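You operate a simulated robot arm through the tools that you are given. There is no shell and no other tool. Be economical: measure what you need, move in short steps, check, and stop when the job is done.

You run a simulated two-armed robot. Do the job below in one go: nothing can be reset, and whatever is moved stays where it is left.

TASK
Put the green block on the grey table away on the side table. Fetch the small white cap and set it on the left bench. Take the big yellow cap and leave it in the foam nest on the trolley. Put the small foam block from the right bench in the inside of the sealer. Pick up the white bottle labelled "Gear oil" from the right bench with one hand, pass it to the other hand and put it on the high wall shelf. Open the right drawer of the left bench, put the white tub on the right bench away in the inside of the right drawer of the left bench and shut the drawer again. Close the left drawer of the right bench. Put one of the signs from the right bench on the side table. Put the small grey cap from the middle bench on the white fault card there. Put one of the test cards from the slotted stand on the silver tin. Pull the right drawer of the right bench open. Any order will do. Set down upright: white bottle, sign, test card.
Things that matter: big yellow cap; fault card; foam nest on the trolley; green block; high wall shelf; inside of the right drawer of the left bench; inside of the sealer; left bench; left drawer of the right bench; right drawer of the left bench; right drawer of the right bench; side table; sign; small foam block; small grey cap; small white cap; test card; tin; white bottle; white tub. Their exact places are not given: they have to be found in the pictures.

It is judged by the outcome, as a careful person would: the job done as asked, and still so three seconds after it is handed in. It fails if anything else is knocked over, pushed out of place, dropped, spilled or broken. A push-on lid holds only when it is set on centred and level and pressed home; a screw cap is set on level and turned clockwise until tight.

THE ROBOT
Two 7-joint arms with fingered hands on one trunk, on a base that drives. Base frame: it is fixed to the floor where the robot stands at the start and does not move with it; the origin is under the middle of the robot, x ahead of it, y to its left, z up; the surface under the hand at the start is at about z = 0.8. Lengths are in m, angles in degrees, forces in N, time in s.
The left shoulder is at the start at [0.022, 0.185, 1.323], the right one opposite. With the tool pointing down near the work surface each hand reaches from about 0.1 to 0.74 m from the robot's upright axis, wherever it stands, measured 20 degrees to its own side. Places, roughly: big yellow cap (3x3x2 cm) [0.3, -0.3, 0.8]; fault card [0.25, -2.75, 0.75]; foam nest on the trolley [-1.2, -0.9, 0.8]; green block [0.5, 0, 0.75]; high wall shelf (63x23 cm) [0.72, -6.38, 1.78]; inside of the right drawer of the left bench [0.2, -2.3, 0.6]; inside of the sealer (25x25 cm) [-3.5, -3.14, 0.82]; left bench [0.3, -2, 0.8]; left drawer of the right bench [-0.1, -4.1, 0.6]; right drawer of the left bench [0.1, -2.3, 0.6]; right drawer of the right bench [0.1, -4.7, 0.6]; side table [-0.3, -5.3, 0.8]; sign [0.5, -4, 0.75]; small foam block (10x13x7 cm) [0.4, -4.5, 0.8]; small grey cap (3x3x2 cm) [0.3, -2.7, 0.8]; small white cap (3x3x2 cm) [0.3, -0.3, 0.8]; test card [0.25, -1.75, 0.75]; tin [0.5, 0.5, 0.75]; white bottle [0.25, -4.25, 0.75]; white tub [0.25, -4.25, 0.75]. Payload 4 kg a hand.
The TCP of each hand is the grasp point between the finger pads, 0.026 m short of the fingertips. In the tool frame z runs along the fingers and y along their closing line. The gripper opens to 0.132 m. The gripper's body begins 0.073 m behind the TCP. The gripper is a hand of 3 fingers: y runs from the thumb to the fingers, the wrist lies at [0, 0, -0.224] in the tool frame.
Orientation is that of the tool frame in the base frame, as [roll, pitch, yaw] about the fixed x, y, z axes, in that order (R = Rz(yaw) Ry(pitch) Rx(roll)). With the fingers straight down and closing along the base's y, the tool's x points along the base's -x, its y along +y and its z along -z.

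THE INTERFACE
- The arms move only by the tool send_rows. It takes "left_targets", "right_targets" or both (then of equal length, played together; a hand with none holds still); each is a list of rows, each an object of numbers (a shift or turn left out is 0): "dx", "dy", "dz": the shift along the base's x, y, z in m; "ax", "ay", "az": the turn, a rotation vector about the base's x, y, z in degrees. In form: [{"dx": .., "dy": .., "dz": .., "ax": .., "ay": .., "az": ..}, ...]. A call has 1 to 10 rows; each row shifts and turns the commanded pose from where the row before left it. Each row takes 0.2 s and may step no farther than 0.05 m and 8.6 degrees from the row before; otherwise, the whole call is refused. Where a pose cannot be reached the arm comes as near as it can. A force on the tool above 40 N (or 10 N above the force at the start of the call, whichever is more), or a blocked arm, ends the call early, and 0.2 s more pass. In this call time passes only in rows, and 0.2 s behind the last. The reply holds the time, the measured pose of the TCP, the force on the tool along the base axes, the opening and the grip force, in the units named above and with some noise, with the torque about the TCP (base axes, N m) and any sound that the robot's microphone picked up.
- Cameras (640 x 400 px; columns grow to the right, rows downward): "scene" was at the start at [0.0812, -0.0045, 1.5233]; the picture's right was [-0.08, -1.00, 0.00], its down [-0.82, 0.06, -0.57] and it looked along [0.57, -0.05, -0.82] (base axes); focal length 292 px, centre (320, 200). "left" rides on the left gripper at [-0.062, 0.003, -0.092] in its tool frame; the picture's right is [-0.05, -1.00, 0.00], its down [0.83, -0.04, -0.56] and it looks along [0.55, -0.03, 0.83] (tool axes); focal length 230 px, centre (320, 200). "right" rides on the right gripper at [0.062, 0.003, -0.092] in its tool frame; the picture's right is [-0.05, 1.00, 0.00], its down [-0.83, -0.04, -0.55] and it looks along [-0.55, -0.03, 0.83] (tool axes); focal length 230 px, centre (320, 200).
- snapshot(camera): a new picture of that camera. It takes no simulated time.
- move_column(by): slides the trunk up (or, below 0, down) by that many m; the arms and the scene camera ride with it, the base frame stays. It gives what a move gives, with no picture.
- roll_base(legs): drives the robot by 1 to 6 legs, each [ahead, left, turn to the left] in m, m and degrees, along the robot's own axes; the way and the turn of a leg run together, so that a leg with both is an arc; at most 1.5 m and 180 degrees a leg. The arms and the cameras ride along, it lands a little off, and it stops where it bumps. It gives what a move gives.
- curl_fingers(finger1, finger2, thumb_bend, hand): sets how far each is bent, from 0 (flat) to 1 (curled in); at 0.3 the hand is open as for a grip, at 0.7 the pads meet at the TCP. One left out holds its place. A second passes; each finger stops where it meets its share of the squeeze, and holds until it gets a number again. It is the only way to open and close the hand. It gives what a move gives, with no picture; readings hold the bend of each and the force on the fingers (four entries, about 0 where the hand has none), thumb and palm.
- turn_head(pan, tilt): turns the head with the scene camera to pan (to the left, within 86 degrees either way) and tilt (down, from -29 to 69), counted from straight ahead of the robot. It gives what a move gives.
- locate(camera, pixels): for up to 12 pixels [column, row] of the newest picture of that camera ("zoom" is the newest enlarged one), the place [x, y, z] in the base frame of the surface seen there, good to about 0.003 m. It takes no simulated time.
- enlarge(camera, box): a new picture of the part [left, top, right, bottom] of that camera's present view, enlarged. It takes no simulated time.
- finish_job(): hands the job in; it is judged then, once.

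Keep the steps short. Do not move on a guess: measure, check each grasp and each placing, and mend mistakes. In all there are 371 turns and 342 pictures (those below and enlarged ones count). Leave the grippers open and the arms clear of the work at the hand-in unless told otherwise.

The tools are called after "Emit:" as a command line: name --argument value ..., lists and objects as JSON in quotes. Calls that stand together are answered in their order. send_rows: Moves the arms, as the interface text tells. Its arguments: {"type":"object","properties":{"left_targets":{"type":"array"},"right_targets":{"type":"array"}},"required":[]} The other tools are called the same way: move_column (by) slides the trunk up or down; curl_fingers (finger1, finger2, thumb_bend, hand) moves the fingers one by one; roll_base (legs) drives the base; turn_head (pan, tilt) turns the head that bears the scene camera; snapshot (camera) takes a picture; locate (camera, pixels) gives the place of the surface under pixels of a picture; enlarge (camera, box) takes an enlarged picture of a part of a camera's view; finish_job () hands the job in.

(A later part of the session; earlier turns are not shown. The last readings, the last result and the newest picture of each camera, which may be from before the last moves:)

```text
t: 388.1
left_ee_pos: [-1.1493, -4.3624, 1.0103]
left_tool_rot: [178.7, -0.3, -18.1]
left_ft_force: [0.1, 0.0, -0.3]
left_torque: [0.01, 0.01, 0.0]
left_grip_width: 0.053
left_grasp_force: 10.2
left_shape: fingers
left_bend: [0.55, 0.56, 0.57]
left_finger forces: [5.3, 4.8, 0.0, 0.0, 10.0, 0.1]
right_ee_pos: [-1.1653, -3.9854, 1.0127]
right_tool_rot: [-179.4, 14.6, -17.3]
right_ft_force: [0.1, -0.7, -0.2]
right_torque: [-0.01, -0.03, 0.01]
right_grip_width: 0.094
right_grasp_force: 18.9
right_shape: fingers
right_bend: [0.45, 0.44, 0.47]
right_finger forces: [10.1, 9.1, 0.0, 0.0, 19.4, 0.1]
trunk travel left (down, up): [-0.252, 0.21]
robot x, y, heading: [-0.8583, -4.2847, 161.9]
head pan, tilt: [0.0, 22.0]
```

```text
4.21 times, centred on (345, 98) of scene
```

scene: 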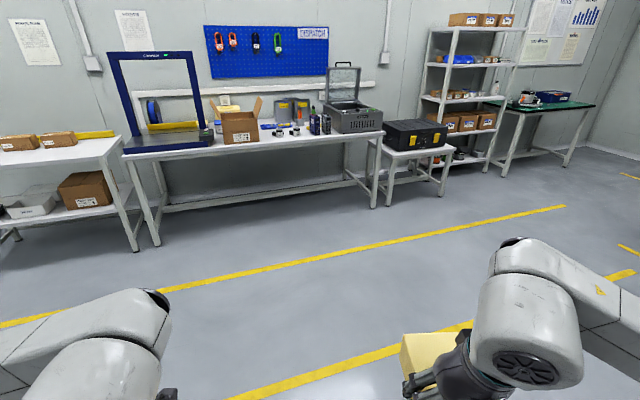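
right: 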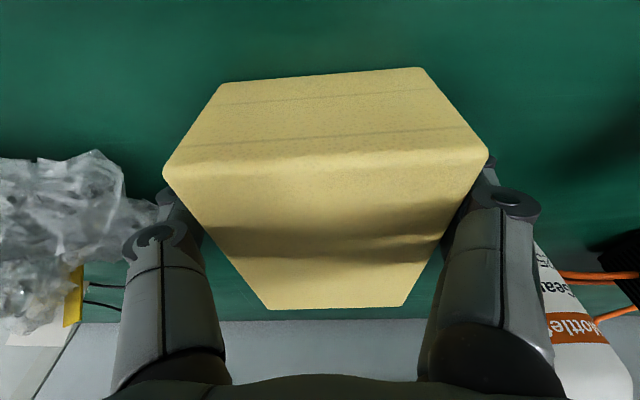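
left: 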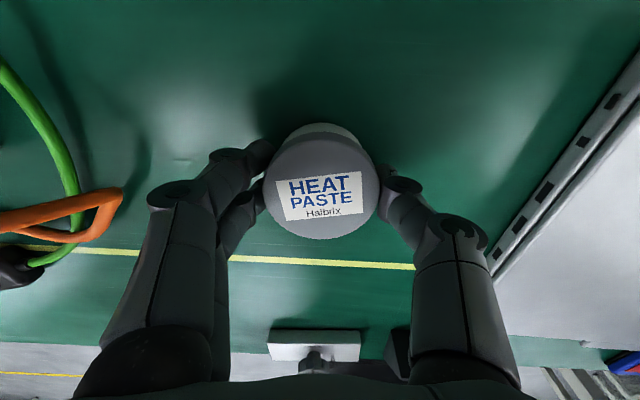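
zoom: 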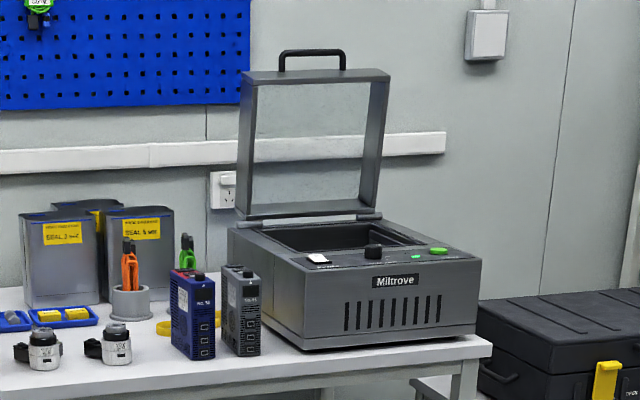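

The sealer with raised lid stands at about (−3.45, −3.14), front face x≈−3.21. I drive over.

Emit:
roll_base --legs '[[0, 0, 18], [1.4, 0, 0], [0, -1.0, 0], [0.4, 0, 0]]'

Emit:
turn_head --pan -10 --tilt 40

Emit:
snapshot --camera "scene"

```text
t: 403.1
left_ee_pos: [-2.9261, -3.4479, 1.0116]
left_tool_rot: [178.7, -0.3, 1.2]
left_ft_force: [0.2, 0.2, 0.0]
left_torque: [0.02, -0.02, -0.03]
left_grip_width: 0.0531
left_grasp_force: 9.6
left_shape: fingers
left_bend: [0.55, 0.56, 0.57]
left_finger forces: [5.3, 4.9, 0.0, 0.1, 9.9, 0.1]
right_ee_pos: [-3.0636, -3.0976, 1.012]
right_tool_rot: [-179.4, 14.7, 1.8]
right_ft_force: [-0.1, -0.7, -0.6]
right_torque: [-0.06, 0.01, 0.04]
right_grip_width: 0.0943
right_grasp_force: 19.5
right_shape: fingers
right_bend: [0.45, 0.44, 0.47]
right_finger forces: [9.9, 9.0, 0.0, 0.0, 19.3, 0.0]
trunk travel left (down, up): [-0.252, 0.21]
robot x, y, heading: [-2.6775, -3.2824, -179.0]
head pan, tilt: [0.0, 22.0]
```

```text
t: 403.9
left_ee_pos: [-2.9249, -3.4482, 1.0113]
left_tool_rot: [178.7, -0.4, 1.2]
left_ft_force: [-0.4, 1.0, -0.9]
left_torque: [0.04, 0.03, -0.03]
left_grip_width: 0.0529
left_grasp_force: 10.3
left_shape: fingers
left_bend: [0.55, 0.56, 0.57]
left_finger forces: [5.4, 4.8, 0.0, 0.0, 9.9, 0.0]
right_ee_pos: [-3.0632, -3.099, 1.0128]
right_tool_rot: [-179.3, 14.5, 1.8]
right_ft_force: [-0.5, 0.1, 0.6]
right_torque: [0.02, 0.0, 0.0]
right_grip_width: 0.0938
right_grasp_force: 19.4
right_shape: fingers
right_bend: [0.45, 0.44, 0.47]
right_finger forces: [10.0, 9.1, 0.0, 0.0, 19.3, 0.0]
trunk travel left (down, up): [-0.252, 0.21]
robot x, y, heading: [-2.6774, -3.2789, -179.0]
head pan, tilt: [-10.0, 40.0]
```

```text
120 pictures are left
```

scene: 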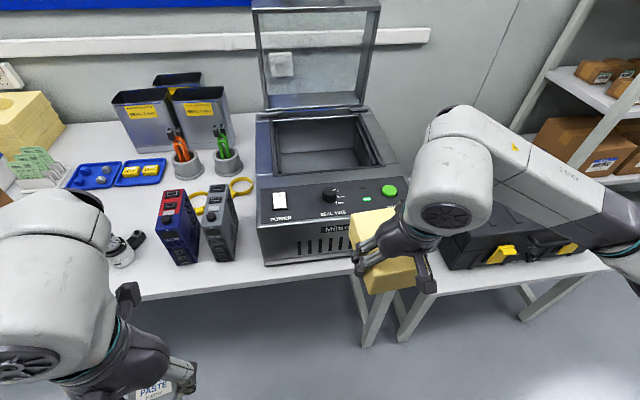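

Emit:
locate --camera "scene" --pixels '[[320, 160], [300, 165], [345, 165], [265, 130], [370, 150], [275, 175], [365, 175], [320, 205], [310, 105], [320, 140], [300, 150], [320, 175]]'

Emit:
enlarge --camera "scene" --box '[240, 90, 420, 270]'

```text
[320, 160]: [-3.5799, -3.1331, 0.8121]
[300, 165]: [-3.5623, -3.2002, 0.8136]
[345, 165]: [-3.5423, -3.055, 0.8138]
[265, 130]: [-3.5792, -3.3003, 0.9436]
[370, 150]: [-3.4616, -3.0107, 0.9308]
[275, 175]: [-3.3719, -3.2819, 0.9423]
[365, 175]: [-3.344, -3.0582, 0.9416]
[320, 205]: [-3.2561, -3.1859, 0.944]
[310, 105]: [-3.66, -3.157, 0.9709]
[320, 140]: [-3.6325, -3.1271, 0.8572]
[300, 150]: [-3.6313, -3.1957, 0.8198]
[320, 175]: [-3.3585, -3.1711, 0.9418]
```

```text
2.22 times, centred on (330, 180) of scene
```

zoom: 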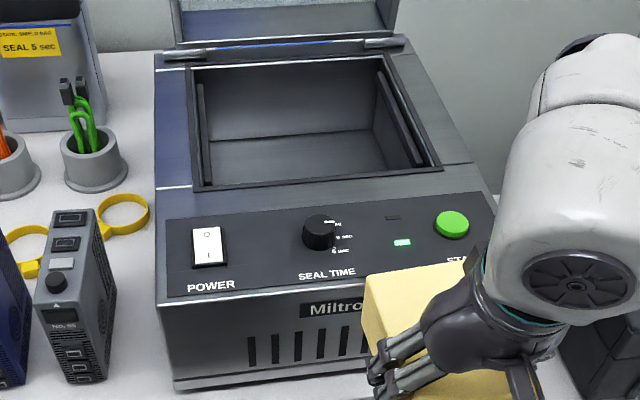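

Cavity: floor z≈0.812, x −3.37…−3.635, y −3.26…−3.02, rim z≈0.943. I raise the foam 6 cm, go 0.2 m closer and move over the cavity.

Emit:
send_rows --right_targets '[{"dz": 0.04}, {"dz": 0.03}]'

Emit:
roll_base --legs '[[0.18, 0, -1]]'

Emit:
send_rows --right_targets '[{"dx": -0.045, "dy": -0.008}, {"dx": -0.045, "dy": -0.008}, {"dx": -0.045, "dy": -0.008}, {"dx": -0.045, "dy": -0.008}, {"dx": -0.03, "dy": -0.006}]'

Emit:
snapshot --camera "scene"

```text
t: 404.5
left_ee_pos: [-2.9241, -3.4472, 1.0118]
left_tool_rot: [178.7, -0.3, 1.2]
left_ft_force: [-0.4, -1.0, -0.2]
left_torque: [-0.02, 0.0, 0.01]
left_grip_width: 0.053
left_grasp_force: 9.9
left_shape: fingers
left_bend: [0.55, 0.56, 0.57]
left_finger forces: [5.3, 5.0, 0.0, 0.0, 9.9, 0.1]
right_ee_pos: [-3.0637, -3.0957, 1.0842]
right_tool_rot: [-179.3, 14.6, 1.9]
right_ft_force: [0.6, -0.2, 0.3]
right_torque: [0.0, 0.0, -0.02]
right_grip_width: 0.0942
right_grasp_force: 18.8
right_shape: fingers
right_bend: [0.45, 0.44, 0.47]
right_finger forces: [10.0, 9.1, 0.1, 0.0, 19.3, 0.0]
trunk travel left (down, up): [-0.252, 0.21]
robot x, y, heading: [-2.681, -3.2788, -178.7]
head pan, tilt: [-10.0, 40.0]
```

```text
t: 406.0
left_ee_pos: [-3.1106, -3.4469, 1.0124]
left_tool_rot: [178.7, -0.4, 0.2]
left_ft_force: [-0.7, 0.6, -0.1]
left_torque: [0.0, 0.01, 0.0]
left_grip_width: 0.0527
left_grasp_force: 9.8
left_shape: fingers
left_bend: [0.55, 0.56, 0.57]
left_finger forces: [5.3, 4.8, 0.1, 0.0, 9.9, 0.0]
right_ee_pos: [-3.2438, -3.0906, 1.0843]
right_tool_rot: [-179.3, 14.6, 1.0]
right_ft_force: [-0.2, -0.6, -0.5]
right_torque: [0.02, 0.0, 0.01]
right_grip_width: 0.0937
right_grasp_force: 19.5
right_shape: fingers
right_bend: [0.45, 0.44, 0.47]
right_finger forces: [9.9, 9.1, 0.0, 0.1, 19.3, 0.0]
trunk travel left (down, up): [-0.252, 0.21]
robot x, y, heading: [-2.8638, -3.2776, -179.9]
head pan, tilt: [-10.0, 40.0]
```

```text
t: 407.2
left_ee_pos: [-3.1098, -3.4466, 1.0111]
left_tool_rot: [178.7, -0.5, 0.2]
left_ft_force: [0.2, 1.0, -1.0]
left_torque: [0.04, 0.01, 0.01]
left_grip_width: 0.053
left_grasp_force: 10.2
left_shape: fingers
left_bend: [0.55, 0.56, 0.57]
left_finger forces: [5.3, 4.9, 0.1, 0.1, 9.9, 0.0]
right_ee_pos: [-3.458, -3.1318, 1.0828]
right_tool_rot: [-179.4, 14.7, 0.9]
right_ft_force: [0.3, 0.6, 0.7]
right_torque: [-0.02, -0.03, 0.01]
right_grip_width: 0.0939
right_grasp_force: 18.6
right_shape: fingers
right_bend: [0.45, 0.44, 0.47]
right_finger forces: [10.0, 9.1, 0.1, 0.1, 19.3, 0.1]
trunk travel left (down, up): [-0.252, 0.21]
robot x, y, heading: [-2.8621, -3.2794, -180.1]
head pan, tilt: [-10.0, 40.0]
```

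```text
118 pictures are left
```

scene: 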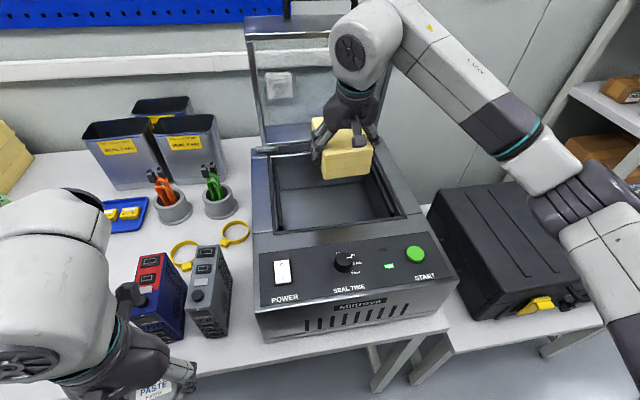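

Over the cavity. I adjust and lower into it.

Emit:
send_rows --right_targets '[{"dx": -0.022, "dy": -0.01}, {"dz": -0.05}, {"dz": -0.05}, {"dz": -0.05}, {"dz": -0.04}]'

Emit:
enlarge --camera "scene" --box '[240, 80, 440, 240]'

```text
t: 408.4
left_ee_pos: [-3.1111, -3.446, 1.0111]
left_tool_rot: [178.7, -0.4, 0.2]
left_ft_force: [0.8, -0.1, 0.2]
left_torque: [-0.01, -0.02, -0.02]
left_grip_width: 0.0529
left_grasp_force: 9.9
left_shape: fingers
left_bend: [0.55, 0.56, 0.57]
left_finger forces: [5.3, 4.9, 0.0, 0.1, 9.8, 0.0]
right_ee_pos: [-3.4749, -3.1422, 0.8917]
right_tool_rot: [-179.4, 14.6, 0.7]
right_ft_force: [0.9, -0.6, -0.1]
right_torque: [-0.03, -0.01, 0.04]
right_grip_width: 0.0939
right_grasp_force: 19.0
right_shape: fingers
right_bend: [0.45, 0.44, 0.47]
right_finger forces: [10.0, 9.0, 0.0, 0.0, 19.3, 0.0]
trunk travel left (down, up): [-0.252, 0.21]
robot x, y, heading: [-2.8633, -3.2784, -180.1]
head pan, tilt: [-10.0, 40.0]
```

```text
2.50 times, centred on (340, 160) of scene
```

zoom: 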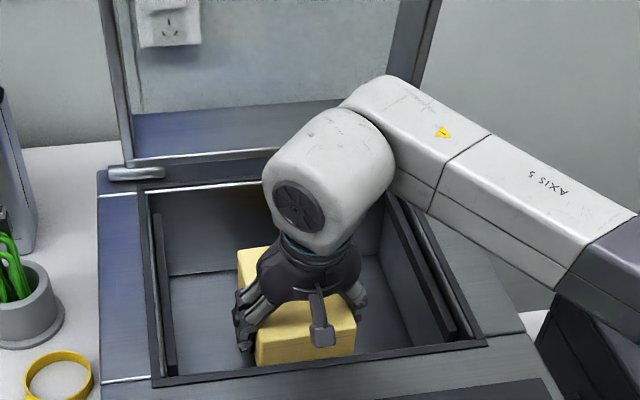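

Emit:
send_rows --right_targets '[{"dz": -0.015}, {"dz": -0.012}, {"dz": -0.005}]'

```text
t: 409.2
left_ee_pos: [-3.1096, -3.4461, 1.0107]
left_tool_rot: [178.8, -0.3, 0.2]
left_ft_force: [0.3, 0.1, -1.4]
left_torque: [0.04, 0.02, 0.01]
left_grip_width: 0.053
left_grasp_force: 9.7
left_shape: fingers
left_bend: [0.55, 0.56, 0.57]
left_finger forces: [5.2, 4.8, 0.0, 0.0, 10.0, 0.1]
right_ee_pos: [-3.4795, -3.1426, 0.8735]
right_tool_rot: [-179.9, 15.3, 0.6]
right_ft_force: [-6.1, 0.7, 22.5]
right_torque: [-0.07, -3.0, -0.05]
right_grip_width: 0.0941
right_grasp_force: 19.1
right_shape: fingers
right_bend: [0.45, 0.44, 0.47]
right_finger forces: [10.1, 9.1, 0.0, 0.0, 19.5, 0.0]
trunk travel left (down, up): [-0.252, 0.21]
robot x, y, heading: [-2.8618, -3.2775, -179.6]
head pan, tilt: [-10.0, 40.0]
stopped in row 3 (right hand): the force on the tool passed its limit at 46 N (the readings are from after the stop); the commanded pose is now the measured one
```

The wrist camera touches the front rim. I lift 2.5 cm, move 3.5 cm deeper and lower again.

Emit:
send_rows --right_targets '[{"dz": 0.025}, {"dx": -0.02}, {"dx": -0.02}, {"dz": -0.02}, {"dz": -0.01}]'

Emit:
enlarge --camera "scene" --box '[240, 80, 440, 240]'

```text
t: 410.4
left_ee_pos: [-3.1109, -3.4465, 1.0114]
left_tool_rot: [178.8, -0.3, 0.1]
left_ft_force: [1.0, -1.4, -1.1]
left_torque: [0.0, 0.03, 0.0]
left_grip_width: 0.0532
left_grasp_force: 10.3
left_shape: fingers
left_bend: [0.55, 0.56, 0.57]
left_finger forces: [5.3, 4.9, 0.0, 0.1, 9.9, 0.0]
right_ee_pos: [-3.5159, -3.1416, 0.8658]
right_tool_rot: [-179.8, 15.1, 0.8]
right_ft_force: [0.5, -0.2, 0.2]
right_torque: [-0.02, 0.0, 0.01]
right_grip_width: 0.0941
right_grasp_force: 18.7
right_shape: fingers
right_bend: [0.45, 0.44, 0.47]
right_finger forces: [10.0, 9.2, 0.0, 0.0, 19.2, 0.0]
trunk travel left (down, up): [-0.252, 0.21]
robot x, y, heading: [-2.8613, -3.2822, -179.9]
head pan, tilt: [-10.0, 40.0]
```

```text
2.50 times, centred on (340, 160) of scene
```

zoom: 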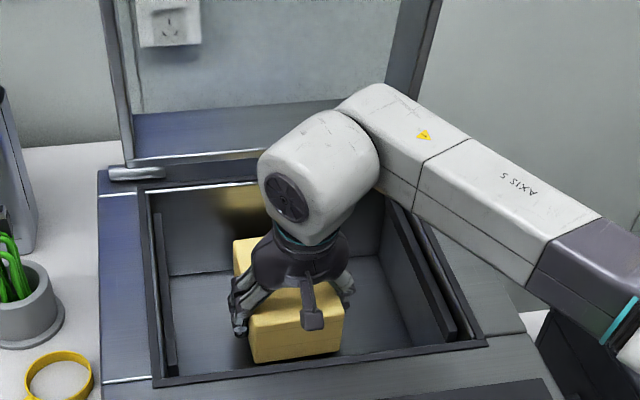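

Emit:
send_rows --right_targets '[{"dz": -0.005}, {"dz": -0.004}]'

```text
t: 411.0
left_ee_pos: [-3.1083, -3.447, 1.0124]
left_tool_rot: [178.6, -0.5, 0.1]
left_ft_force: [0.9, -0.1, -1.6]
left_torque: [0.01, 0.0, 0.02]
left_grip_width: 0.0532
left_grasp_force: 10.2
left_shape: fingers
left_bend: [0.55, 0.56, 0.57]
left_finger forces: [5.2, 4.9, 0.0, 0.0, 9.9, 0.0]
right_ee_pos: [-3.5177, -3.1426, 0.8565]
right_tool_rot: [-179.9, 15.2, 0.8]
right_ft_force: [-0.6, 0.1, -0.3]
right_torque: [0.02, -0.02, 0.0]
right_grip_width: 0.0939
right_grasp_force: 19.3
right_shape: fingers
right_bend: [0.45, 0.44, 0.47]
right_finger forces: [10.0, 9.1, 0.0, 0.0, 19.3, 0.0]
trunk travel left (down, up): [-0.252, 0.21]
robot x, y, heading: [-2.8597, -3.2801, -179.8]
head pan, tilt: [-10.0, 40.0]
```

Emit:
send_rows --right_targets '[{"dz": -0.003}, {"dz": -0.003}]'

```text
t: 411.6
left_ee_pos: [-3.1083, -3.4467, 1.0132]
left_tool_rot: [178.8, -0.2, 0.0]
left_ft_force: [0.3, 0.0, -0.5]
left_torque: [0.01, 0.02, 0.01]
left_grip_width: 0.053
left_grasp_force: 10.5
left_shape: fingers
left_bend: [0.55, 0.56, 0.57]
left_finger forces: [5.3, 4.9, 0.1, 0.1, 9.9, 0.0]
right_ee_pos: [-3.5184, -3.1419, 0.8538]
right_tool_rot: [-179.8, 15.6, 0.7]
right_ft_force: [-0.1, 2.0, 15.8]
right_torque: [-0.58, -0.33, 0.17]
right_grip_width: 0.094
right_grasp_force: 20.6
right_shape: fingers
right_bend: [0.45, 0.44, 0.47]
right_finger forces: [11.9, 8.5, 0.0, 0.0, 20.8, 0.0]
trunk travel left (down, up): [-0.252, 0.21]
robot x, y, heading: [-2.8573, -3.2756, -179.7]
head pan, tilt: [-10.0, 40.0]
```

Foam touches the floor (16 N). I release and rise.

Emit:
curl_fingers --hand "right" --finger1 0.38 --finger2 0.38 --thumb_bend 0.38

Emit:
send_rows --right_targets '[{"dz": 0.03}, {"dz": 0.05}, {"dz": 0.05}, {"dz": 0.05}, {"dz": 0.05}, {"dx": 0.05}, {"dx": 0.05}, {"dx": 0.05}, {"dx": 0.05}]'

Emit:
enlarge --camera "scene" --box '[240, 80, 440, 240]'

```text
t: 412.6
left_ee_pos: [-3.1096, -3.4457, 1.012]
left_tool_rot: [178.7, -0.3, 0.1]
left_ft_force: [-0.1, -0.4, -1.4]
left_torque: [-0.01, 0.0, 0.0]
left_grip_width: 0.053
left_grasp_force: 9.4
left_shape: fingers
left_bend: [0.55, 0.56, 0.57]
left_finger forces: [5.2, 5.0, 0.0, 0.1, 9.9, 0.1]
right_ee_pos: [-3.5188, -3.1436, 0.8513]
right_tool_rot: [-179.7, 15.2, 0.9]
right_ft_force: [-1.9, 1.6, 12.1]
right_torque: [0.1, -0.2, 0.03]
right_grip_width: 0.1115
right_grasp_force: 5.6
right_shape: fingers
right_bend: [0.38, 0.38, 0.38]
right_finger forces: [3.4, 0.2, 0.1, 0.1, 6.3, 0.0]
trunk travel left (down, up): [-0.252, 0.21]
robot x, y, heading: [-2.8617, -3.2817, -180.0]
head pan, tilt: [-10.0, 40.0]
```

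```text
t: 414.6
left_ee_pos: [-3.1077, -3.4456, 1.0119]
left_tool_rot: [178.8, -0.4, 0.1]
left_ft_force: [-0.1, 0.2, -1.3]
left_torque: [0.01, -0.01, -0.05]
left_grip_width: 0.053
left_grasp_force: 10.1
left_shape: fingers
left_bend: [0.55, 0.56, 0.57]
left_finger forces: [5.3, 4.9, 0.0, 0.0, 9.9, 0.1]
right_ee_pos: [-3.3177, -3.1445, 1.0818]
right_tool_rot: [-179.8, 15.4, 0.8]
right_ft_force: [0.1, -0.7, 0.2]
right_torque: [-0.01, 0.01, 0.01]
right_grip_width: 0.1088
right_grasp_force: 0.0
right_shape: fingers
right_bend: [0.38, 0.38, 0.38]
right_finger forces: [0.0, 0.0, 0.0, 0.1, 0.0, 0.0]
trunk travel left (down, up): [-0.252, 0.21]
robot x, y, heading: [-2.8616, -3.2815, -179.9]
head pan, tilt: [-10.0, 40.0]
```

```text
2.50 times, centred on (340, 160) of scene
```

zoom: 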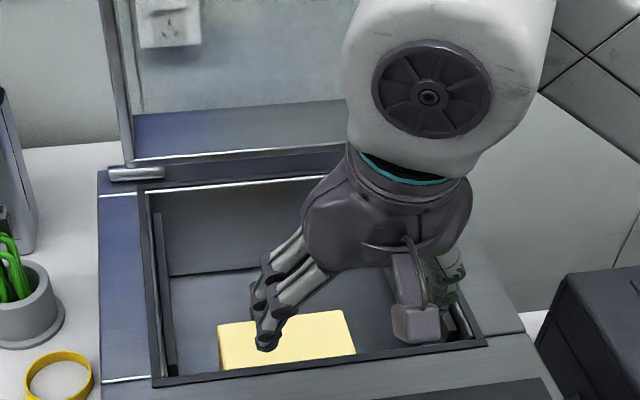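

The foam block lies inside the sealer. I drive to the left bench with the tub.

Emit:
roll_base --legs '[[-0.35, 0, 0], [0, 0, 179.5], [1.5, 0, 0], [0, 0.95, 0], [0.15, 0, 0]]'

Emit:
turn_head --pan 0 --tilt 32

Emit:
snapshot --camera "scene"

```text
t: 437.1
left_ee_pos: [-0.6574, -2.0382, 1.0118]
left_tool_rot: [178.7, -0.3, -176.2]
left_ft_force: [-0.6, -0.2, -0.3]
left_torque: [-0.01, -0.01, -0.02]
left_grip_width: 0.0525
left_grasp_force: 10.3
left_shape: fingers
left_bend: [0.55, 0.56, 0.57]
left_finger forces: [5.1, 4.9, 0.0, 0.1, 9.6, 0.0]
right_ee_pos: [-0.4288, -2.3256, 1.0809]
right_tool_rot: [-179.8, 15.3, -175.5]
right_ft_force: [0.2, -0.4, 0.9]
right_torque: [-0.04, -0.02, -0.03]
right_grip_width: 0.1087
right_grasp_force: 0.0
right_shape: fingers
right_bend: [0.38, 0.38, 0.38]
right_finger forces: [0.0, 0.0, 0.0, 0.1, 0.0, 0.0]
trunk travel left (down, up): [-0.252, 0.21]
robot x, y, heading: [-0.895, -2.2174, 3.5]
head pan, tilt: [-10.0, 40.0]
```

```text
t: 437.8
left_ee_pos: [-0.6562, -2.0389, 1.0125]
left_tool_rot: [178.7, -0.5, -176.1]
left_ft_force: [0.0, 0.1, -0.9]
left_torque: [0.0, 0.0, 0.0]
left_grip_width: 0.0527
left_grasp_force: 9.7
left_shape: fingers
left_bend: [0.55, 0.56, 0.57]
left_finger forces: [5.1, 4.8, 0.1, 0.1, 9.5, 0.0]
right_ee_pos: [-0.4281, -2.3249, 1.0813]
right_tool_rot: [-179.8, 15.2, -175.5]
right_ft_force: [-0.2, 0.3, 0.7]
right_torque: [0.01, 0.05, 0.04]
right_grip_width: 0.1085
right_grasp_force: 0.0
right_shape: fingers
right_bend: [0.38, 0.38, 0.38]
right_finger forces: [0.0, 0.0, 0.1, 0.0, 0.0, 0.0]
trunk travel left (down, up): [-0.252, 0.21]
robot x, y, heading: [-0.8931, -2.2211, 4.0]
head pan, tilt: [0.0, 32.0]
```

```text
114 pictures are left
```

scene: 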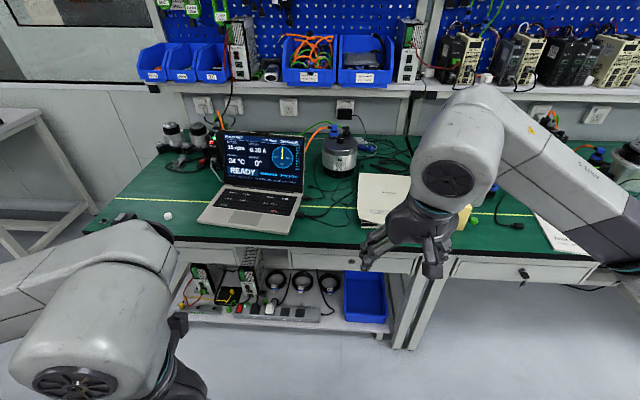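

Emit:
send_rows --right_targets '[{"dz": 0.05}, {"dz": 0.05}, {"dz": 0.05}, {"dy": -0.05}, {"dy": -0.05}, {"dy": -0.05}]'

Emit:
enlarge --camera "scene" --box '[280, 230, 460, 330]'

Emit:
locate --camera "zoom" --pixels '[[130, 60], [300, 70], [300, 110], [150, 90], [440, 110], [440, 75], [120, 90], [290, 90], [300, 130]]'

```text
t: 439.2
left_ee_pos: [-0.6584, -2.0397, 1.0118]
left_tool_rot: [178.6, -0.4, -176.2]
left_ft_force: [-0.4, 0.5, -0.6]
left_torque: [-0.01, -0.01, 0.01]
left_grip_width: 0.0529
left_grasp_force: 9.6
left_shape: fingers
left_bend: [0.55, 0.56, 0.57]
left_finger forces: [5.0, 4.9, 0.0, 0.0, 9.5, 0.0]
right_ee_pos: [-0.4285, -2.4773, 1.2312]
right_tool_rot: [-180.0, 15.3, -175.7]
right_ft_force: [0.2, -0.4, -0.3]
right_torque: [0.0, -0.01, 0.01]
right_grip_width: 0.1084
right_grasp_force: 0.0
right_shape: fingers
right_bend: [0.38, 0.38, 0.38]
right_finger forces: [0.1, 0.0, 0.1, 0.1, 0.1, 0.0]
trunk travel left (down, up): [-0.252, 0.21]
robot x, y, heading: [-0.8994, -2.2206, 3.7]
head pan, tilt: [0.0, 32.0]
```

```text
3.56 times, centred on (370, 280) of scene
```

zoom: 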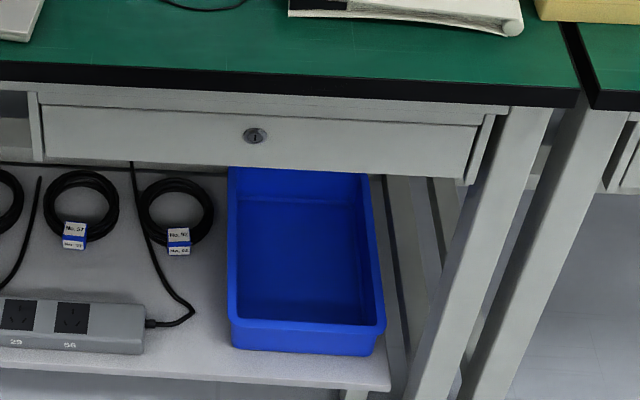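

```text
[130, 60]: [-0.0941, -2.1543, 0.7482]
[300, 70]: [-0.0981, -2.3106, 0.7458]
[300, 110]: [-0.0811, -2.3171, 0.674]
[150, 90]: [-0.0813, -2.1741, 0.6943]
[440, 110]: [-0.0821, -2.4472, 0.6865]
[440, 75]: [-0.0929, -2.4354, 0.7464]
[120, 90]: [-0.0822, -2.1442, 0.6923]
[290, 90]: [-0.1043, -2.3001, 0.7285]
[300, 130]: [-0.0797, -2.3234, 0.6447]
```

Only a flush keyed front. I'll use the right-hand camera (hand pointing forward, it looks up) to inspect the underside of this drawer.

Emit:
move_column --by -0.2

Emit:
send_rows --right_targets '[{"dx": -0.02, "ay": -8.4}, {"dz": -0.04, "dy": 0.02, "ay": -8.4}, {"dz": -0.04, "dy": 0.02, "ay": -8.4}, {"dz": -0.04, "dy": 0.02, "ay": -8.4}, {"dz": -0.04, "dy": 0.02, "ay": -8.4}, {"dz": -0.04, "dy": 0.02, "ay": -8.4}, {"dz": -0.04, "dy": 0.02, "ay": -8.4}, {"dz": -0.04, "dy": 0.02, "ay": -8.4}, {"dz": -0.04, "dy": 0.02, "ay": -8}]'

Emit:
send_rows --right_targets '[{"dz": -0.05}, {"dz": -0.05}, {"dz": -0.04}]'

Emit:
snapshot --camera "right"

```text
t: 441.4
left_ee_pos: [-0.6349, -2.0373, 0.7215]
left_tool_rot: [178.7, -18.0, -176.2]
left_ft_force: [-0.7, 0.3, -0.8]
left_torque: [0.01, 0.0, -0.04]
left_grip_width: 0.0526
left_grasp_force: 9.6
left_shape: fingers
left_bend: [0.55, 0.56, 0.57]
left_finger forces: [5.2, 4.9, 0.0, 0.0, 9.6, 0.0]
right_ee_pos: [-0.4299, -2.4765, 1.0318]
right_tool_rot: [-179.9, 15.4, -175.6]
right_ft_force: [-0.5, 0.0, 0.1]
right_torque: [-0.02, 0.0, 0.0]
right_grip_width: 0.1087
right_grasp_force: 0.1
right_shape: fingers
right_bend: [0.38, 0.38, 0.38]
right_finger forces: [0.1, 0.0, 0.1, 0.1, 0.0, 0.1]
trunk travel left (down, up): [-0.052, 0.41]
robot x, y, heading: [-0.8975, -2.2199, 3.9]
head pan, tilt: [0.0, 32.0]
```

```text
t: 443.4
left_ee_pos: [-0.6333, -2.0362, 0.721]
left_tool_rot: [178.7, -18.0, -176.2]
left_ft_force: [0.0, -0.8, -0.1]
left_torque: [0.0, 0.03, 0.02]
left_grip_width: 0.0531
left_grasp_force: 10.1
left_shape: fingers
left_bend: [0.55, 0.56, 0.57]
left_finger forces: [5.1, 4.9, 0.0, 0.0, 9.6, 0.0]
right_ee_pos: [-0.3101, -2.2768, 0.9803]
right_tool_rot: [-109.2, 84.3, -108.1]
right_ft_force: [-0.5, 1.0, 0.4]
right_torque: [0.0, -0.01, -0.01]
right_grip_width: 0.1083
right_grasp_force: 0.1
right_shape: fingers
right_bend: [0.38, 0.38, 0.38]
right_finger forces: [0.1, 0.0, 0.0, 0.0, 0.1, 0.0]
right hand out of reach, approached as far as the arm can: row 3, 4, 5, 6, 7, 8, 9
trunk travel left (down, up): [-0.052, 0.41]
robot x, y, heading: [-0.896, -2.221, 3.7]
head pan, tilt: [0.0, 32.0]
```

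```text
t: 444.1
left_ee_pos: [-0.634, -2.0372, 0.7205]
left_tool_rot: [178.8, -18.0, -176.2]
left_ft_force: [-0.1, 0.3, -0.6]
left_torque: [0.0, -0.02, 0.03]
left_grip_width: 0.0525
left_grasp_force: 10.0
left_shape: fingers
left_bend: [0.55, 0.56, 0.57]
left_finger forces: [5.2, 4.9, 0.0, 0.1, 9.6, 0.0]
right_ee_pos: [-0.3091, -2.2788, 0.9971]
right_tool_rot: [-88.6, 85.6, -87.5]
right_ft_force: [0.3, -0.5, 0.6]
right_torque: [-0.02, -0.02, -0.04]
right_grip_width: 0.1083
right_grasp_force: 0.0
right_shape: fingers
right_bend: [0.38, 0.38, 0.38]
right_finger forces: [0.0, 0.0, 0.1, 0.1, 0.0, 0.0]
right hand out of reach, approached as far as the arm can: row 1, 2, 3
trunk travel left (down, up): [-0.052, 0.41]
robot x, y, heading: [-0.8919, -2.2206, 3.8]
head pan, tilt: [0.0, 32.0]
```

```text
112 pictures are left
```

right: 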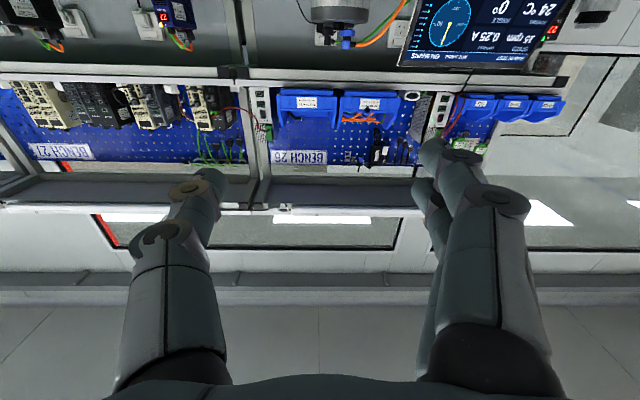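

The hand can't go low while fully horizontal. The lock cylinder seems to stick out and could be pinched; I look closely at it.

Emit:
enlarge --camera "scene" --box '[330, 225, 370, 250]'

Emit:
snapshot --camera "scene"

```text
16.00 times, centred on (350, 238) of scene
```

zoom: 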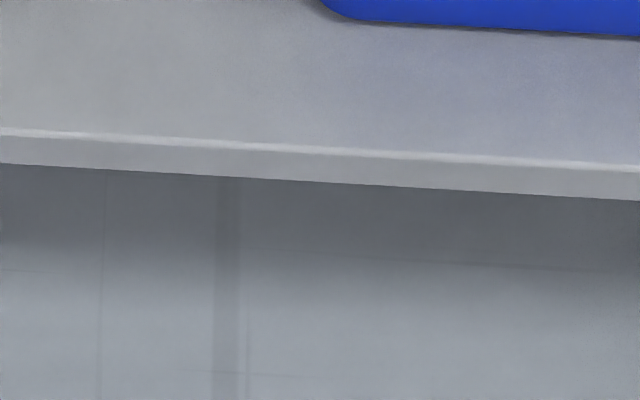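

```text
110 pictures are left
```

scene: 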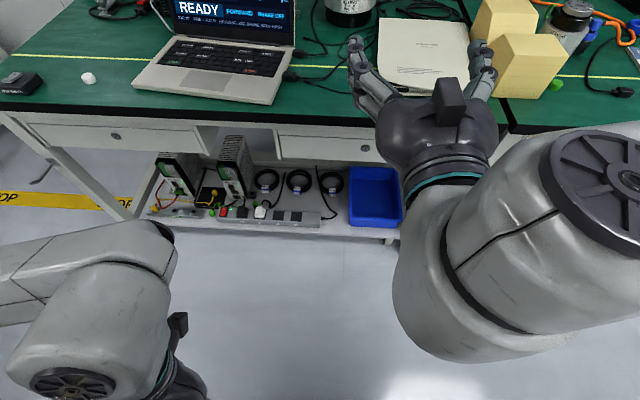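

Emit:
enlarge --camera "scene" --box '[340, 125, 388, 165]'

Emit:
locate --camera "zoom" --pixels '[[245, 225], [255, 225], [265, 220], [275, 215], [240, 215], [200, 250], [200, 180], [300, 200], [250, 240], [260, 205]]'

```text
10.00 times, centred on (364, 145) of scene
```

zoom: 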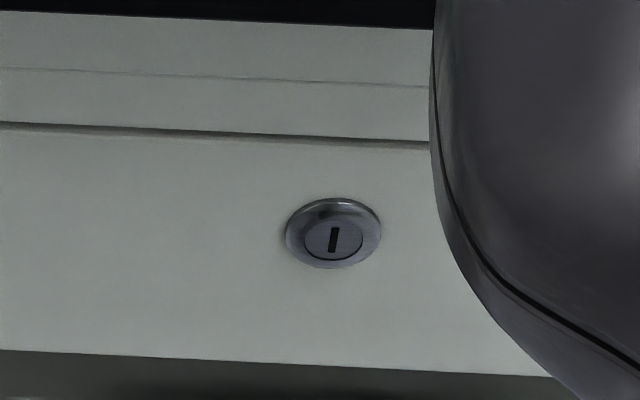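

```text
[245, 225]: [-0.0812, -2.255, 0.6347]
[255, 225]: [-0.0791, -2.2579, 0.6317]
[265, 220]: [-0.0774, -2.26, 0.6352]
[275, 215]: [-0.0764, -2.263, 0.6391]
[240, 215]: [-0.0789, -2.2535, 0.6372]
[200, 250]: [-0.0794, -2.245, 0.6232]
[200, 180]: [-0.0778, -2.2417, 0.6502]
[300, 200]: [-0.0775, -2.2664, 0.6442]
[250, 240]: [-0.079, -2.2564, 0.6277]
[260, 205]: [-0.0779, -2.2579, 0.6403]
```

The lock is too flat to pinch. Idea: right hand turned so its two fingers are underneath, hook/press up behind the front panel's lower edge and pull. I first bring the right hand back to pointing down, then turn it.

Emit:
send_rows --right_targets '[{"dz": 0.04, "ay": 8.4}, {"dz": 0.04, "ay": 8.4}, {"dz": 0.04, "ay": 8.4}, {"dz": 0.04, "ay": 8.4}, {"dz": 0.04, "ay": 8.4}, {"dz": 0.04, "ay": 8.4}, {"dz": 0.04, "ay": 8.4}, {"dz": 0.04, "ay": 8.4}, {"dz": 0.04, "ay": 8.4}, {"ay": 8.4}]'

Emit:
send_rows --right_targets '[{"ay": 6}, {"az": 8.5}, {"az": 8.5}, {"az": 8.5}, {"az": 8.5}, {"az": 8.5}, {"az": 8.5}, {"az": 8.5}, {"az": 8.5}, {"az": 8.5}]'

```text
t: 446.4
left_ee_pos: [-0.6335, -2.0386, 0.7212]
left_tool_rot: [178.7, -17.9, -176.3]
left_ft_force: [0.0, -0.5, -0.6]
left_torque: [-0.02, -0.06, -0.04]
left_grip_width: 0.0527
left_grasp_force: 9.8
left_shape: fingers
left_bend: [0.55, 0.56, 0.57]
left_finger forces: [5.2, 4.8, 0.0, 0.0, 9.5, 0.0]
right_ee_pos: [-0.2884, -2.2878, 1.2761]
right_tool_rot: [176.7, 13.7, -176.5]
right_ft_force: [-0.5, -0.5, 0.5]
right_torque: [0.01, -0.02, 0.0]
right_grip_width: 0.1084
right_grasp_force: 0.1
right_shape: fingers
right_bend: [0.38, 0.38, 0.38]
right_finger forces: [0.0, 0.1, 0.0, 0.0, 0.1, 0.0]
right hand out of reach, approached as far as the arm can: row 8, 9, 10
trunk travel left (down, up): [-0.052, 0.41]
robot x, y, heading: [-0.8992, -2.2214, 3.9]
head pan, tilt: [0.0, 32.0]
```

```text
t: 448.6
left_ee_pos: [-0.6346, -2.0372, 0.7207]
left_tool_rot: [178.7, -18.0, -176.2]
left_ft_force: [0.4, -0.5, -1.7]
left_torque: [0.0, 0.01, -0.03]
left_grip_width: 0.0528
left_grasp_force: 9.4
left_shape: fingers
left_bend: [0.55, 0.56, 0.57]
left_finger forces: [5.2, 4.9, 0.0, 0.1, 9.5, 0.0]
right_ee_pos: [-0.2928, -2.29, 1.2453]
right_tool_rot: [176.7, 11.2, -99.8]
right_ft_force: [-0.8, -0.5, -0.6]
right_torque: [-0.03, -0.03, 0.01]
right_grip_width: 0.1084
right_grasp_force: 0.1
right_shape: fingers
right_bend: [0.38, 0.38, 0.38]
right_finger forces: [0.0, 0.1, 0.0, 0.0, 0.0, 0.1]
right hand out of reach, approached as far as the arm can: row 1, 8, 9, 10
trunk travel left (down, up): [-0.052, 0.41]
robot x, y, heading: [-0.897, -2.2208, 3.7]
head pan, tilt: [0.0, 32.0]
```

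Emit:
send_rows --right_targets '[{"dz": -0.05, "az": 3}, {"dz": -0.05, "az": 3}, {"dz": -0.05}, {"dz": -0.05}, {"dz": -0.05}, {"dz": -0.05}, {"dx": -0.04}, {"dx": -0.04}]'

Emit:
curl_fingers --hand "right" --finger1 0.35 --finger2 0.35 --thumb_bend 0.95

Emit:
send_rows --right_targets '[{"ay": -8}, {"ay": -8}, {"ay": -8, "dz": -0.03}, {"ay": -8, "dz": -0.03}, {"ay": -8, "dz": -0.03}, {"ay": -8, "dz": -0.03}, {"ay": -8, "dz": -0.03}]'

Emit:
snapshot --camera "scene"

```text
t: 450.4
left_ee_pos: [-0.6336, -2.0384, 0.7207]
left_tool_rot: [178.6, -18.0, -176.2]
left_ft_force: [0.0, 0.0, -0.7]
left_torque: [-0.01, 0.03, -0.01]
left_grip_width: 0.0528
left_grasp_force: 9.6
left_shape: fingers
left_bend: [0.55, 0.56, 0.57]
left_finger forces: [5.2, 5.0, 0.1, 0.0, 9.4, 0.0]
right_ee_pos: [-0.3738, -2.2872, 0.9505]
right_tool_rot: [176.5, 10.9, -93.9]
right_ft_force: [-0.1, -0.4, 0.3]
right_torque: [-0.01, -0.01, 0.01]
right_grip_width: 0.108
right_grasp_force: 0.0
right_shape: fingers
right_bend: [0.38, 0.38, 0.38]
right_finger forces: [0.1, 0.0, 0.0, 0.1, 0.1, 0.1]
trunk travel left (down, up): [-0.052, 0.41]
robot x, y, heading: [-0.8961, -2.2215, 3.8]
head pan, tilt: [0.0, 32.0]
```

```text
t: 451.4
left_ee_pos: [-0.6344, -2.0368, 0.7209]
left_tool_rot: [178.8, -18.0, -176.2]
left_ft_force: [-1.0, -0.5, 0.2]
left_torque: [-0.02, -0.01, 0.0]
left_grip_width: 0.0523
left_grasp_force: 9.9
left_shape: fingers
left_bend: [0.55, 0.56, 0.57]
left_finger forces: [5.3, 4.9, 0.1, 0.0, 9.5, 0.1]
right_ee_pos: [-0.3729, -2.2875, 0.9504]
right_tool_rot: [176.4, 10.9, -94.0]
right_ft_force: [-1.3, -0.4, -0.1]
right_torque: [-0.01, -0.04, -0.03]
right_grip_width: 0.0402
right_grasp_force: 0.1
right_shape: fingers
right_bend: [0.35, 0.35, 0.95]
right_finger forces: [0.0, 0.0, 0.1, 0.0, 0.0, 0.0]
trunk travel left (down, up): [-0.052, 0.41]
robot x, y, heading: [-0.8965, -2.2224, 4.0]
head pan, tilt: [0.0, 32.0]
```

```text
t: 452.9
left_ee_pos: [-0.6343, -2.0378, 0.7205]
left_tool_rot: [178.7, -18.0, -176.2]
left_ft_force: [-0.7, -1.5, -0.6]
left_torque: [0.03, -0.03, -0.01]
left_grip_width: 0.0527
left_grasp_force: 10.6
left_shape: fingers
left_bend: [0.55, 0.56, 0.57]
left_finger forces: [5.2, 4.9, 0.0, 0.0, 9.5, 0.0]
right_ee_pos: [-0.3741, -2.2806, 0.823]
right_tool_rot: [-132.7, 10.1, -83.2]
right_ft_force: [0.6, -0.1, 0.0]
right_torque: [0.01, 0.0, 0.0]
right_grip_width: 0.0406
right_grasp_force: 0.1
right_shape: fingers
right_bend: [0.35, 0.35, 0.95]
right_finger forces: [0.0, 0.0, 0.0, 0.1, 0.1, 0.1]
right hand out of reach, approached as far as the arm can: row 7
trunk travel left (down, up): [-0.052, 0.41]
robot x, y, heading: [-0.8951, -2.222, 3.9]
head pan, tilt: [0.0, 32.0]
```

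```text
108 pictures are left
```

scene: 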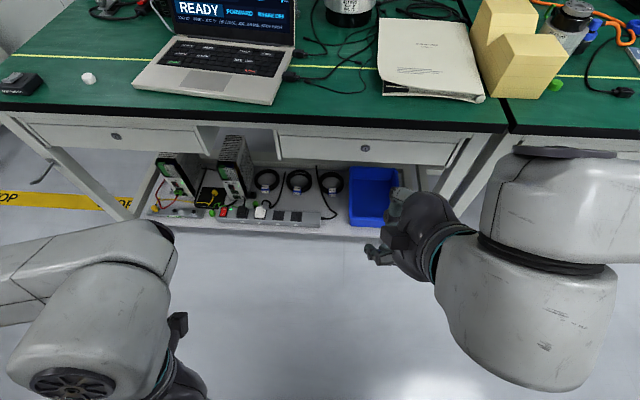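

Emit:
move_column --by -0.05

Emit:
send_rows --right_targets '[{"dx": 0.03, "dz": -0.035}, {"dx": 0.03, "dz": -0.035}, {"dx": 0.03, "dz": -0.035}, {"dx": 0.03, "dz": -0.035}, {"dx": 0.03, "dz": -0.03, "ay": -4}, {"dx": 0.02, "dz": -0.02, "ay": -5}]'

Emit:
snapshot --camera "right"

Emit:
snapshot --camera "scene"

```text
t: 453.9
left_ee_pos: [-0.6308, -2.0362, 0.6404]
left_tool_rot: [178.7, -24.0, -176.2]
left_ft_force: [0.9, 0.4, -0.7]
left_torque: [0.01, 0.0, 0.01]
left_grip_width: 0.053
left_grasp_force: 9.6
left_shape: fingers
left_bend: [0.55, 0.56, 0.57]
left_finger forces: [5.3, 4.9, 0.0, 0.0, 9.6, 0.0]
right_ee_pos: [-0.3674, -2.281, 0.7343]
right_tool_rot: [-137.0, 10.3, -84.0]
right_ft_force: [-0.2, -0.2, -0.3]
right_torque: [0.0, -0.02, -0.03]
right_grip_width: 0.0406
right_grasp_force: 0.1
right_shape: fingers
right_bend: [0.35, 0.35, 0.95]
right_finger forces: [0.0, 0.1, 0.1, 0.0, 0.0, 0.0]
trunk travel left (down, up): [-0.002, 0.46]
robot x, y, heading: [-0.8944, -2.2223, 3.7]
head pan, tilt: [0.0, 32.0]
```

```text
t: 455.3
left_ee_pos: [-0.6314, -2.0367, 0.6419]
left_tool_rot: [178.6, -23.9, -176.1]
left_ft_force: [0.2, -0.1, -0.6]
left_torque: [-0.02, 0.02, -0.01]
left_grip_width: 0.0526
left_grasp_force: 10.0
left_shape: fingers
left_bend: [0.55, 0.56, 0.57]
left_finger forces: [5.2, 4.9, 0.1, 0.0, 9.5, 0.0]
right_ee_pos: [-0.2032, -2.2707, 0.5474]
right_tool_rot: [-128.8, 9.9, -82.1]
right_ft_force: [-0.5, 0.5, -1.8]
right_torque: [0.0, -0.05, 0.0]
right_grip_width: 0.0406
right_grasp_force: 0.0
right_shape: fingers
right_bend: [0.35, 0.35, 0.95]
right_finger forces: [0.0, 0.1, 0.0, 0.0, 0.0, 0.0]
right hand out of reach, approached as far as the arm can: row 6
trunk travel left (down, up): [-0.002, 0.46]
robot x, y, heading: [-0.8954, -2.2202, 4.0]
head pan, tilt: [0.0, 32.0]
```

```text
107 pictures are left
```

right: 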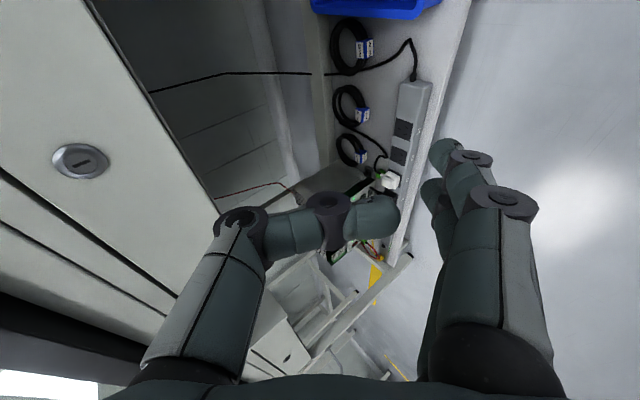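

```text
106 pictures are left
```

scene: 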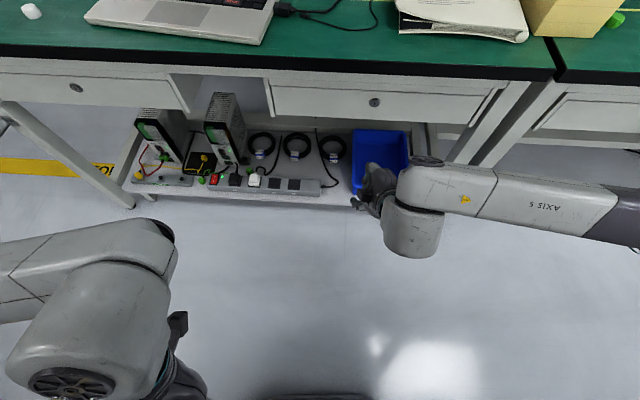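

Now I'm low enough. I measure the panel bottom edge and underside.

Emit:
locate --camera "right" --pixels '[[100, 60], [120, 80], [150, 110], [130, 60], [160, 80], [200, 100], [250, 60], [240, 130], [180, 170], [200, 195], [300, 60], [230, 190]]'

Emit:
enlarge --camera "right" --box '[60, 0, 340, 220]'

```text
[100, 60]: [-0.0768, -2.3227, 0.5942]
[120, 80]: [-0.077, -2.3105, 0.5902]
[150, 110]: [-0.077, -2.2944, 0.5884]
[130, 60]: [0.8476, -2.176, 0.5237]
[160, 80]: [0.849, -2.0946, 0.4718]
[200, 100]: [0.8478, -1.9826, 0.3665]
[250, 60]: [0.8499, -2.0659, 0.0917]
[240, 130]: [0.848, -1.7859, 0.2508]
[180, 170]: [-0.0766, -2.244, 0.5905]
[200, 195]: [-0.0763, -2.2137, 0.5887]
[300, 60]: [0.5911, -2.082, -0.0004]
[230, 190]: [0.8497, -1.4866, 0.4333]
```

```text
1.82 times, centred on (200, 110) of right
```

zoom: 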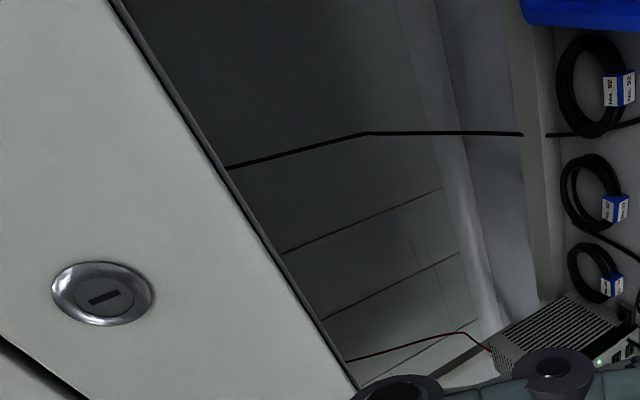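

Emit:
locate --camera "right" --pixels '[[445, 150], [440, 190], [385, 215], [250, 225], [500, 200], [330, 205]]'

```text
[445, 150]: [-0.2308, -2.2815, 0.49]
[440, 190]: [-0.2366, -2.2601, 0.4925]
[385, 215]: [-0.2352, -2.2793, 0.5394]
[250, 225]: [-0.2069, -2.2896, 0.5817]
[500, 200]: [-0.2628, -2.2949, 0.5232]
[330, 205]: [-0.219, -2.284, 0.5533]
```

The curled thumb knuckle is the highest part near the panel. I'll move it just under the panel's lower edge, press up and pull back by friction.

Emit:
send_rows --right_targets '[{"dx": 0.04, "dz": -0.004}, {"dx": 0.04, "dz": -0.004}, {"dx": 0.03}, {"dx": 0.015}]'

Emit:
snapshot --camera "right"

Emit:
locate --camera "right" --pixels '[[385, 215], [250, 225], [330, 205], [220, 240], [180, 260], [200, 300]]'

```text
t: 456.3
left_ee_pos: [-0.6317, -2.0376, 0.6405]
left_tool_rot: [178.7, -24.2, -176.2]
left_ft_force: [-0.7, 0.6, -0.9]
left_torque: [-0.01, -0.04, 0.0]
left_grip_width: 0.0528
left_grasp_force: 10.0
left_shape: fingers
left_bend: [0.55, 0.56, 0.57]
left_finger forces: [5.2, 5.0, 0.0, 0.0, 9.6, 0.1]
right_ee_pos: [-0.0734, -2.2841, 0.5333]
right_tool_rot: [-128.5, 9.1, -82.6]
right_ft_force: [-9.9, 0.7, -7.0]
right_torque: [0.03, -0.57, -0.09]
right_grip_width: 0.0404
right_grasp_force: 6.1
right_shape: fingers
right_bend: [0.35, 0.35, 0.95]
right_finger forces: [0.0, 0.0, 0.1, 0.0, 12.5, 0.0]
trunk travel left (down, up): [-0.002, 0.46]
robot x, y, heading: [-0.8971, -2.219, 3.9]
head pan, tilt: [0.0, 32.0]
```

```text
104 pictures are left
```

right: 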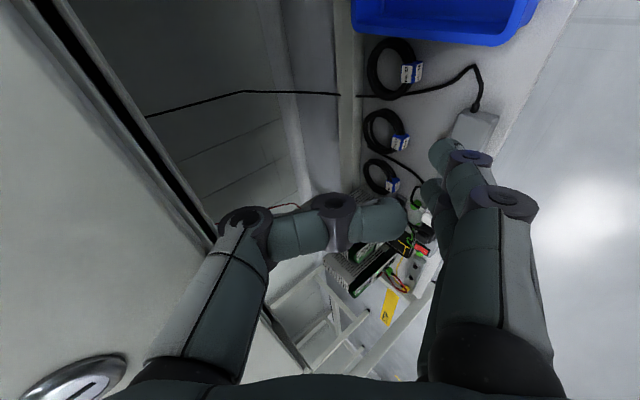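

```text
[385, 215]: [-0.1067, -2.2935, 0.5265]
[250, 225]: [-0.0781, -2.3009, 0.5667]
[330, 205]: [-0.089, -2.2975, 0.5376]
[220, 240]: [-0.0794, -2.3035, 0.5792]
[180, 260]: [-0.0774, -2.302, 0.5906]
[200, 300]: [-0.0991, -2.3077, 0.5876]
```

Emit:
send_rows --right_targets '[{"dx": -0.01}, {"dz": -0.02}, {"dx": 0.02}, {"dx": 0.015}]'

Emit:
locate --camera "right" --pixels '[[250, 225], [220, 260]]'

Emit:
snapshot --camera "right"

```text
t: 457.3
left_ee_pos: [-0.6318, -2.0373, 0.6391]
left_tool_rot: [178.6, -24.1, -176.2]
left_ft_force: [0.0, -0.4, -0.9]
left_torque: [0.0, -0.01, 0.01]
left_grip_width: 0.0526
left_grasp_force: 9.8
left_shape: fingers
left_bend: [0.55, 0.56, 0.57]
left_finger forces: [5.2, 4.9, 0.1, 0.0, 9.5, 0.0]
right_ee_pos: [-0.0505, -2.2818, 0.51]
right_tool_rot: [-128.5, 9.1, -82.6]
right_ft_force: [-24.5, 0.7, -15.7]
right_torque: [0.18, -2.22, -0.39]
right_grip_width: 0.0407
right_grasp_force: 14.3
right_shape: fingers
right_bend: [0.35, 0.35, 0.95]
right_finger forces: [0.1, 0.0, 0.0, 0.0, 28.1, 0.0]
trunk travel left (down, up): [-0.002, 0.46]
robot x, y, heading: [-0.8992, -2.2234, 4.0]
head pan, tilt: [0.0, 32.0]
```

```text
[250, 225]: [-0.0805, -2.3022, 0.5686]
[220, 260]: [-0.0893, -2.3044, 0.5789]
```

```text
103 pictures are left
```

right: 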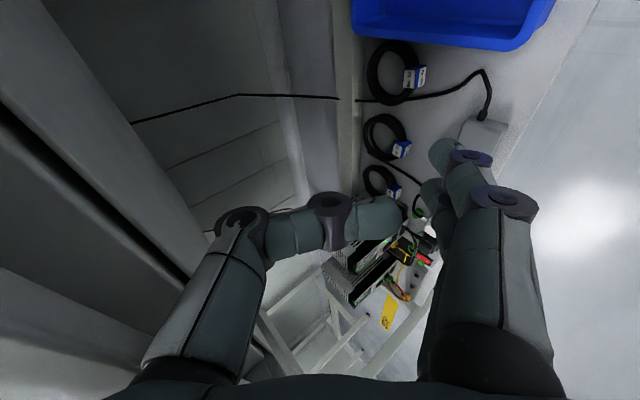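

Emit:
locate --camera "right" --pixels '[[20, 60], [60, 100], [100, 160], [40, 140], [20, 200], [60, 230], [30, 300], [100, 260], [90, 90], [130, 220], [120, 190], [80, 300]]'

Emit:
enlarge --camera "right" --box '[0, 0, 260, 400]'

```text
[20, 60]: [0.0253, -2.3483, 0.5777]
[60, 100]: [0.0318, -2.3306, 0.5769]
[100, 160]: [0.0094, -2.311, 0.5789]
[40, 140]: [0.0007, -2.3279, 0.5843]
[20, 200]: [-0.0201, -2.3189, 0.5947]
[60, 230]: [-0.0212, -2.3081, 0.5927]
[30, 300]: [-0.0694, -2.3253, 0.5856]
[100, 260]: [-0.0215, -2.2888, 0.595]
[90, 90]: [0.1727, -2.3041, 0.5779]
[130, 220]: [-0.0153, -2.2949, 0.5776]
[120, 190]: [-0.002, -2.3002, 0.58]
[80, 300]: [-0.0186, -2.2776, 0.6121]
```

```text
1.00 times, centred on (130, 200) of right (not enlarged: the box is as wide or as high as the picture)
```

zoom: 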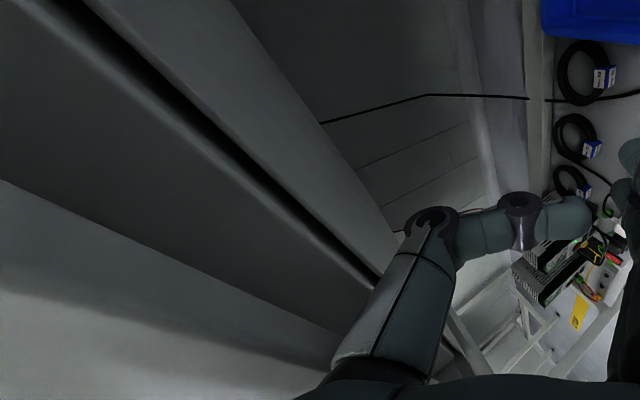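

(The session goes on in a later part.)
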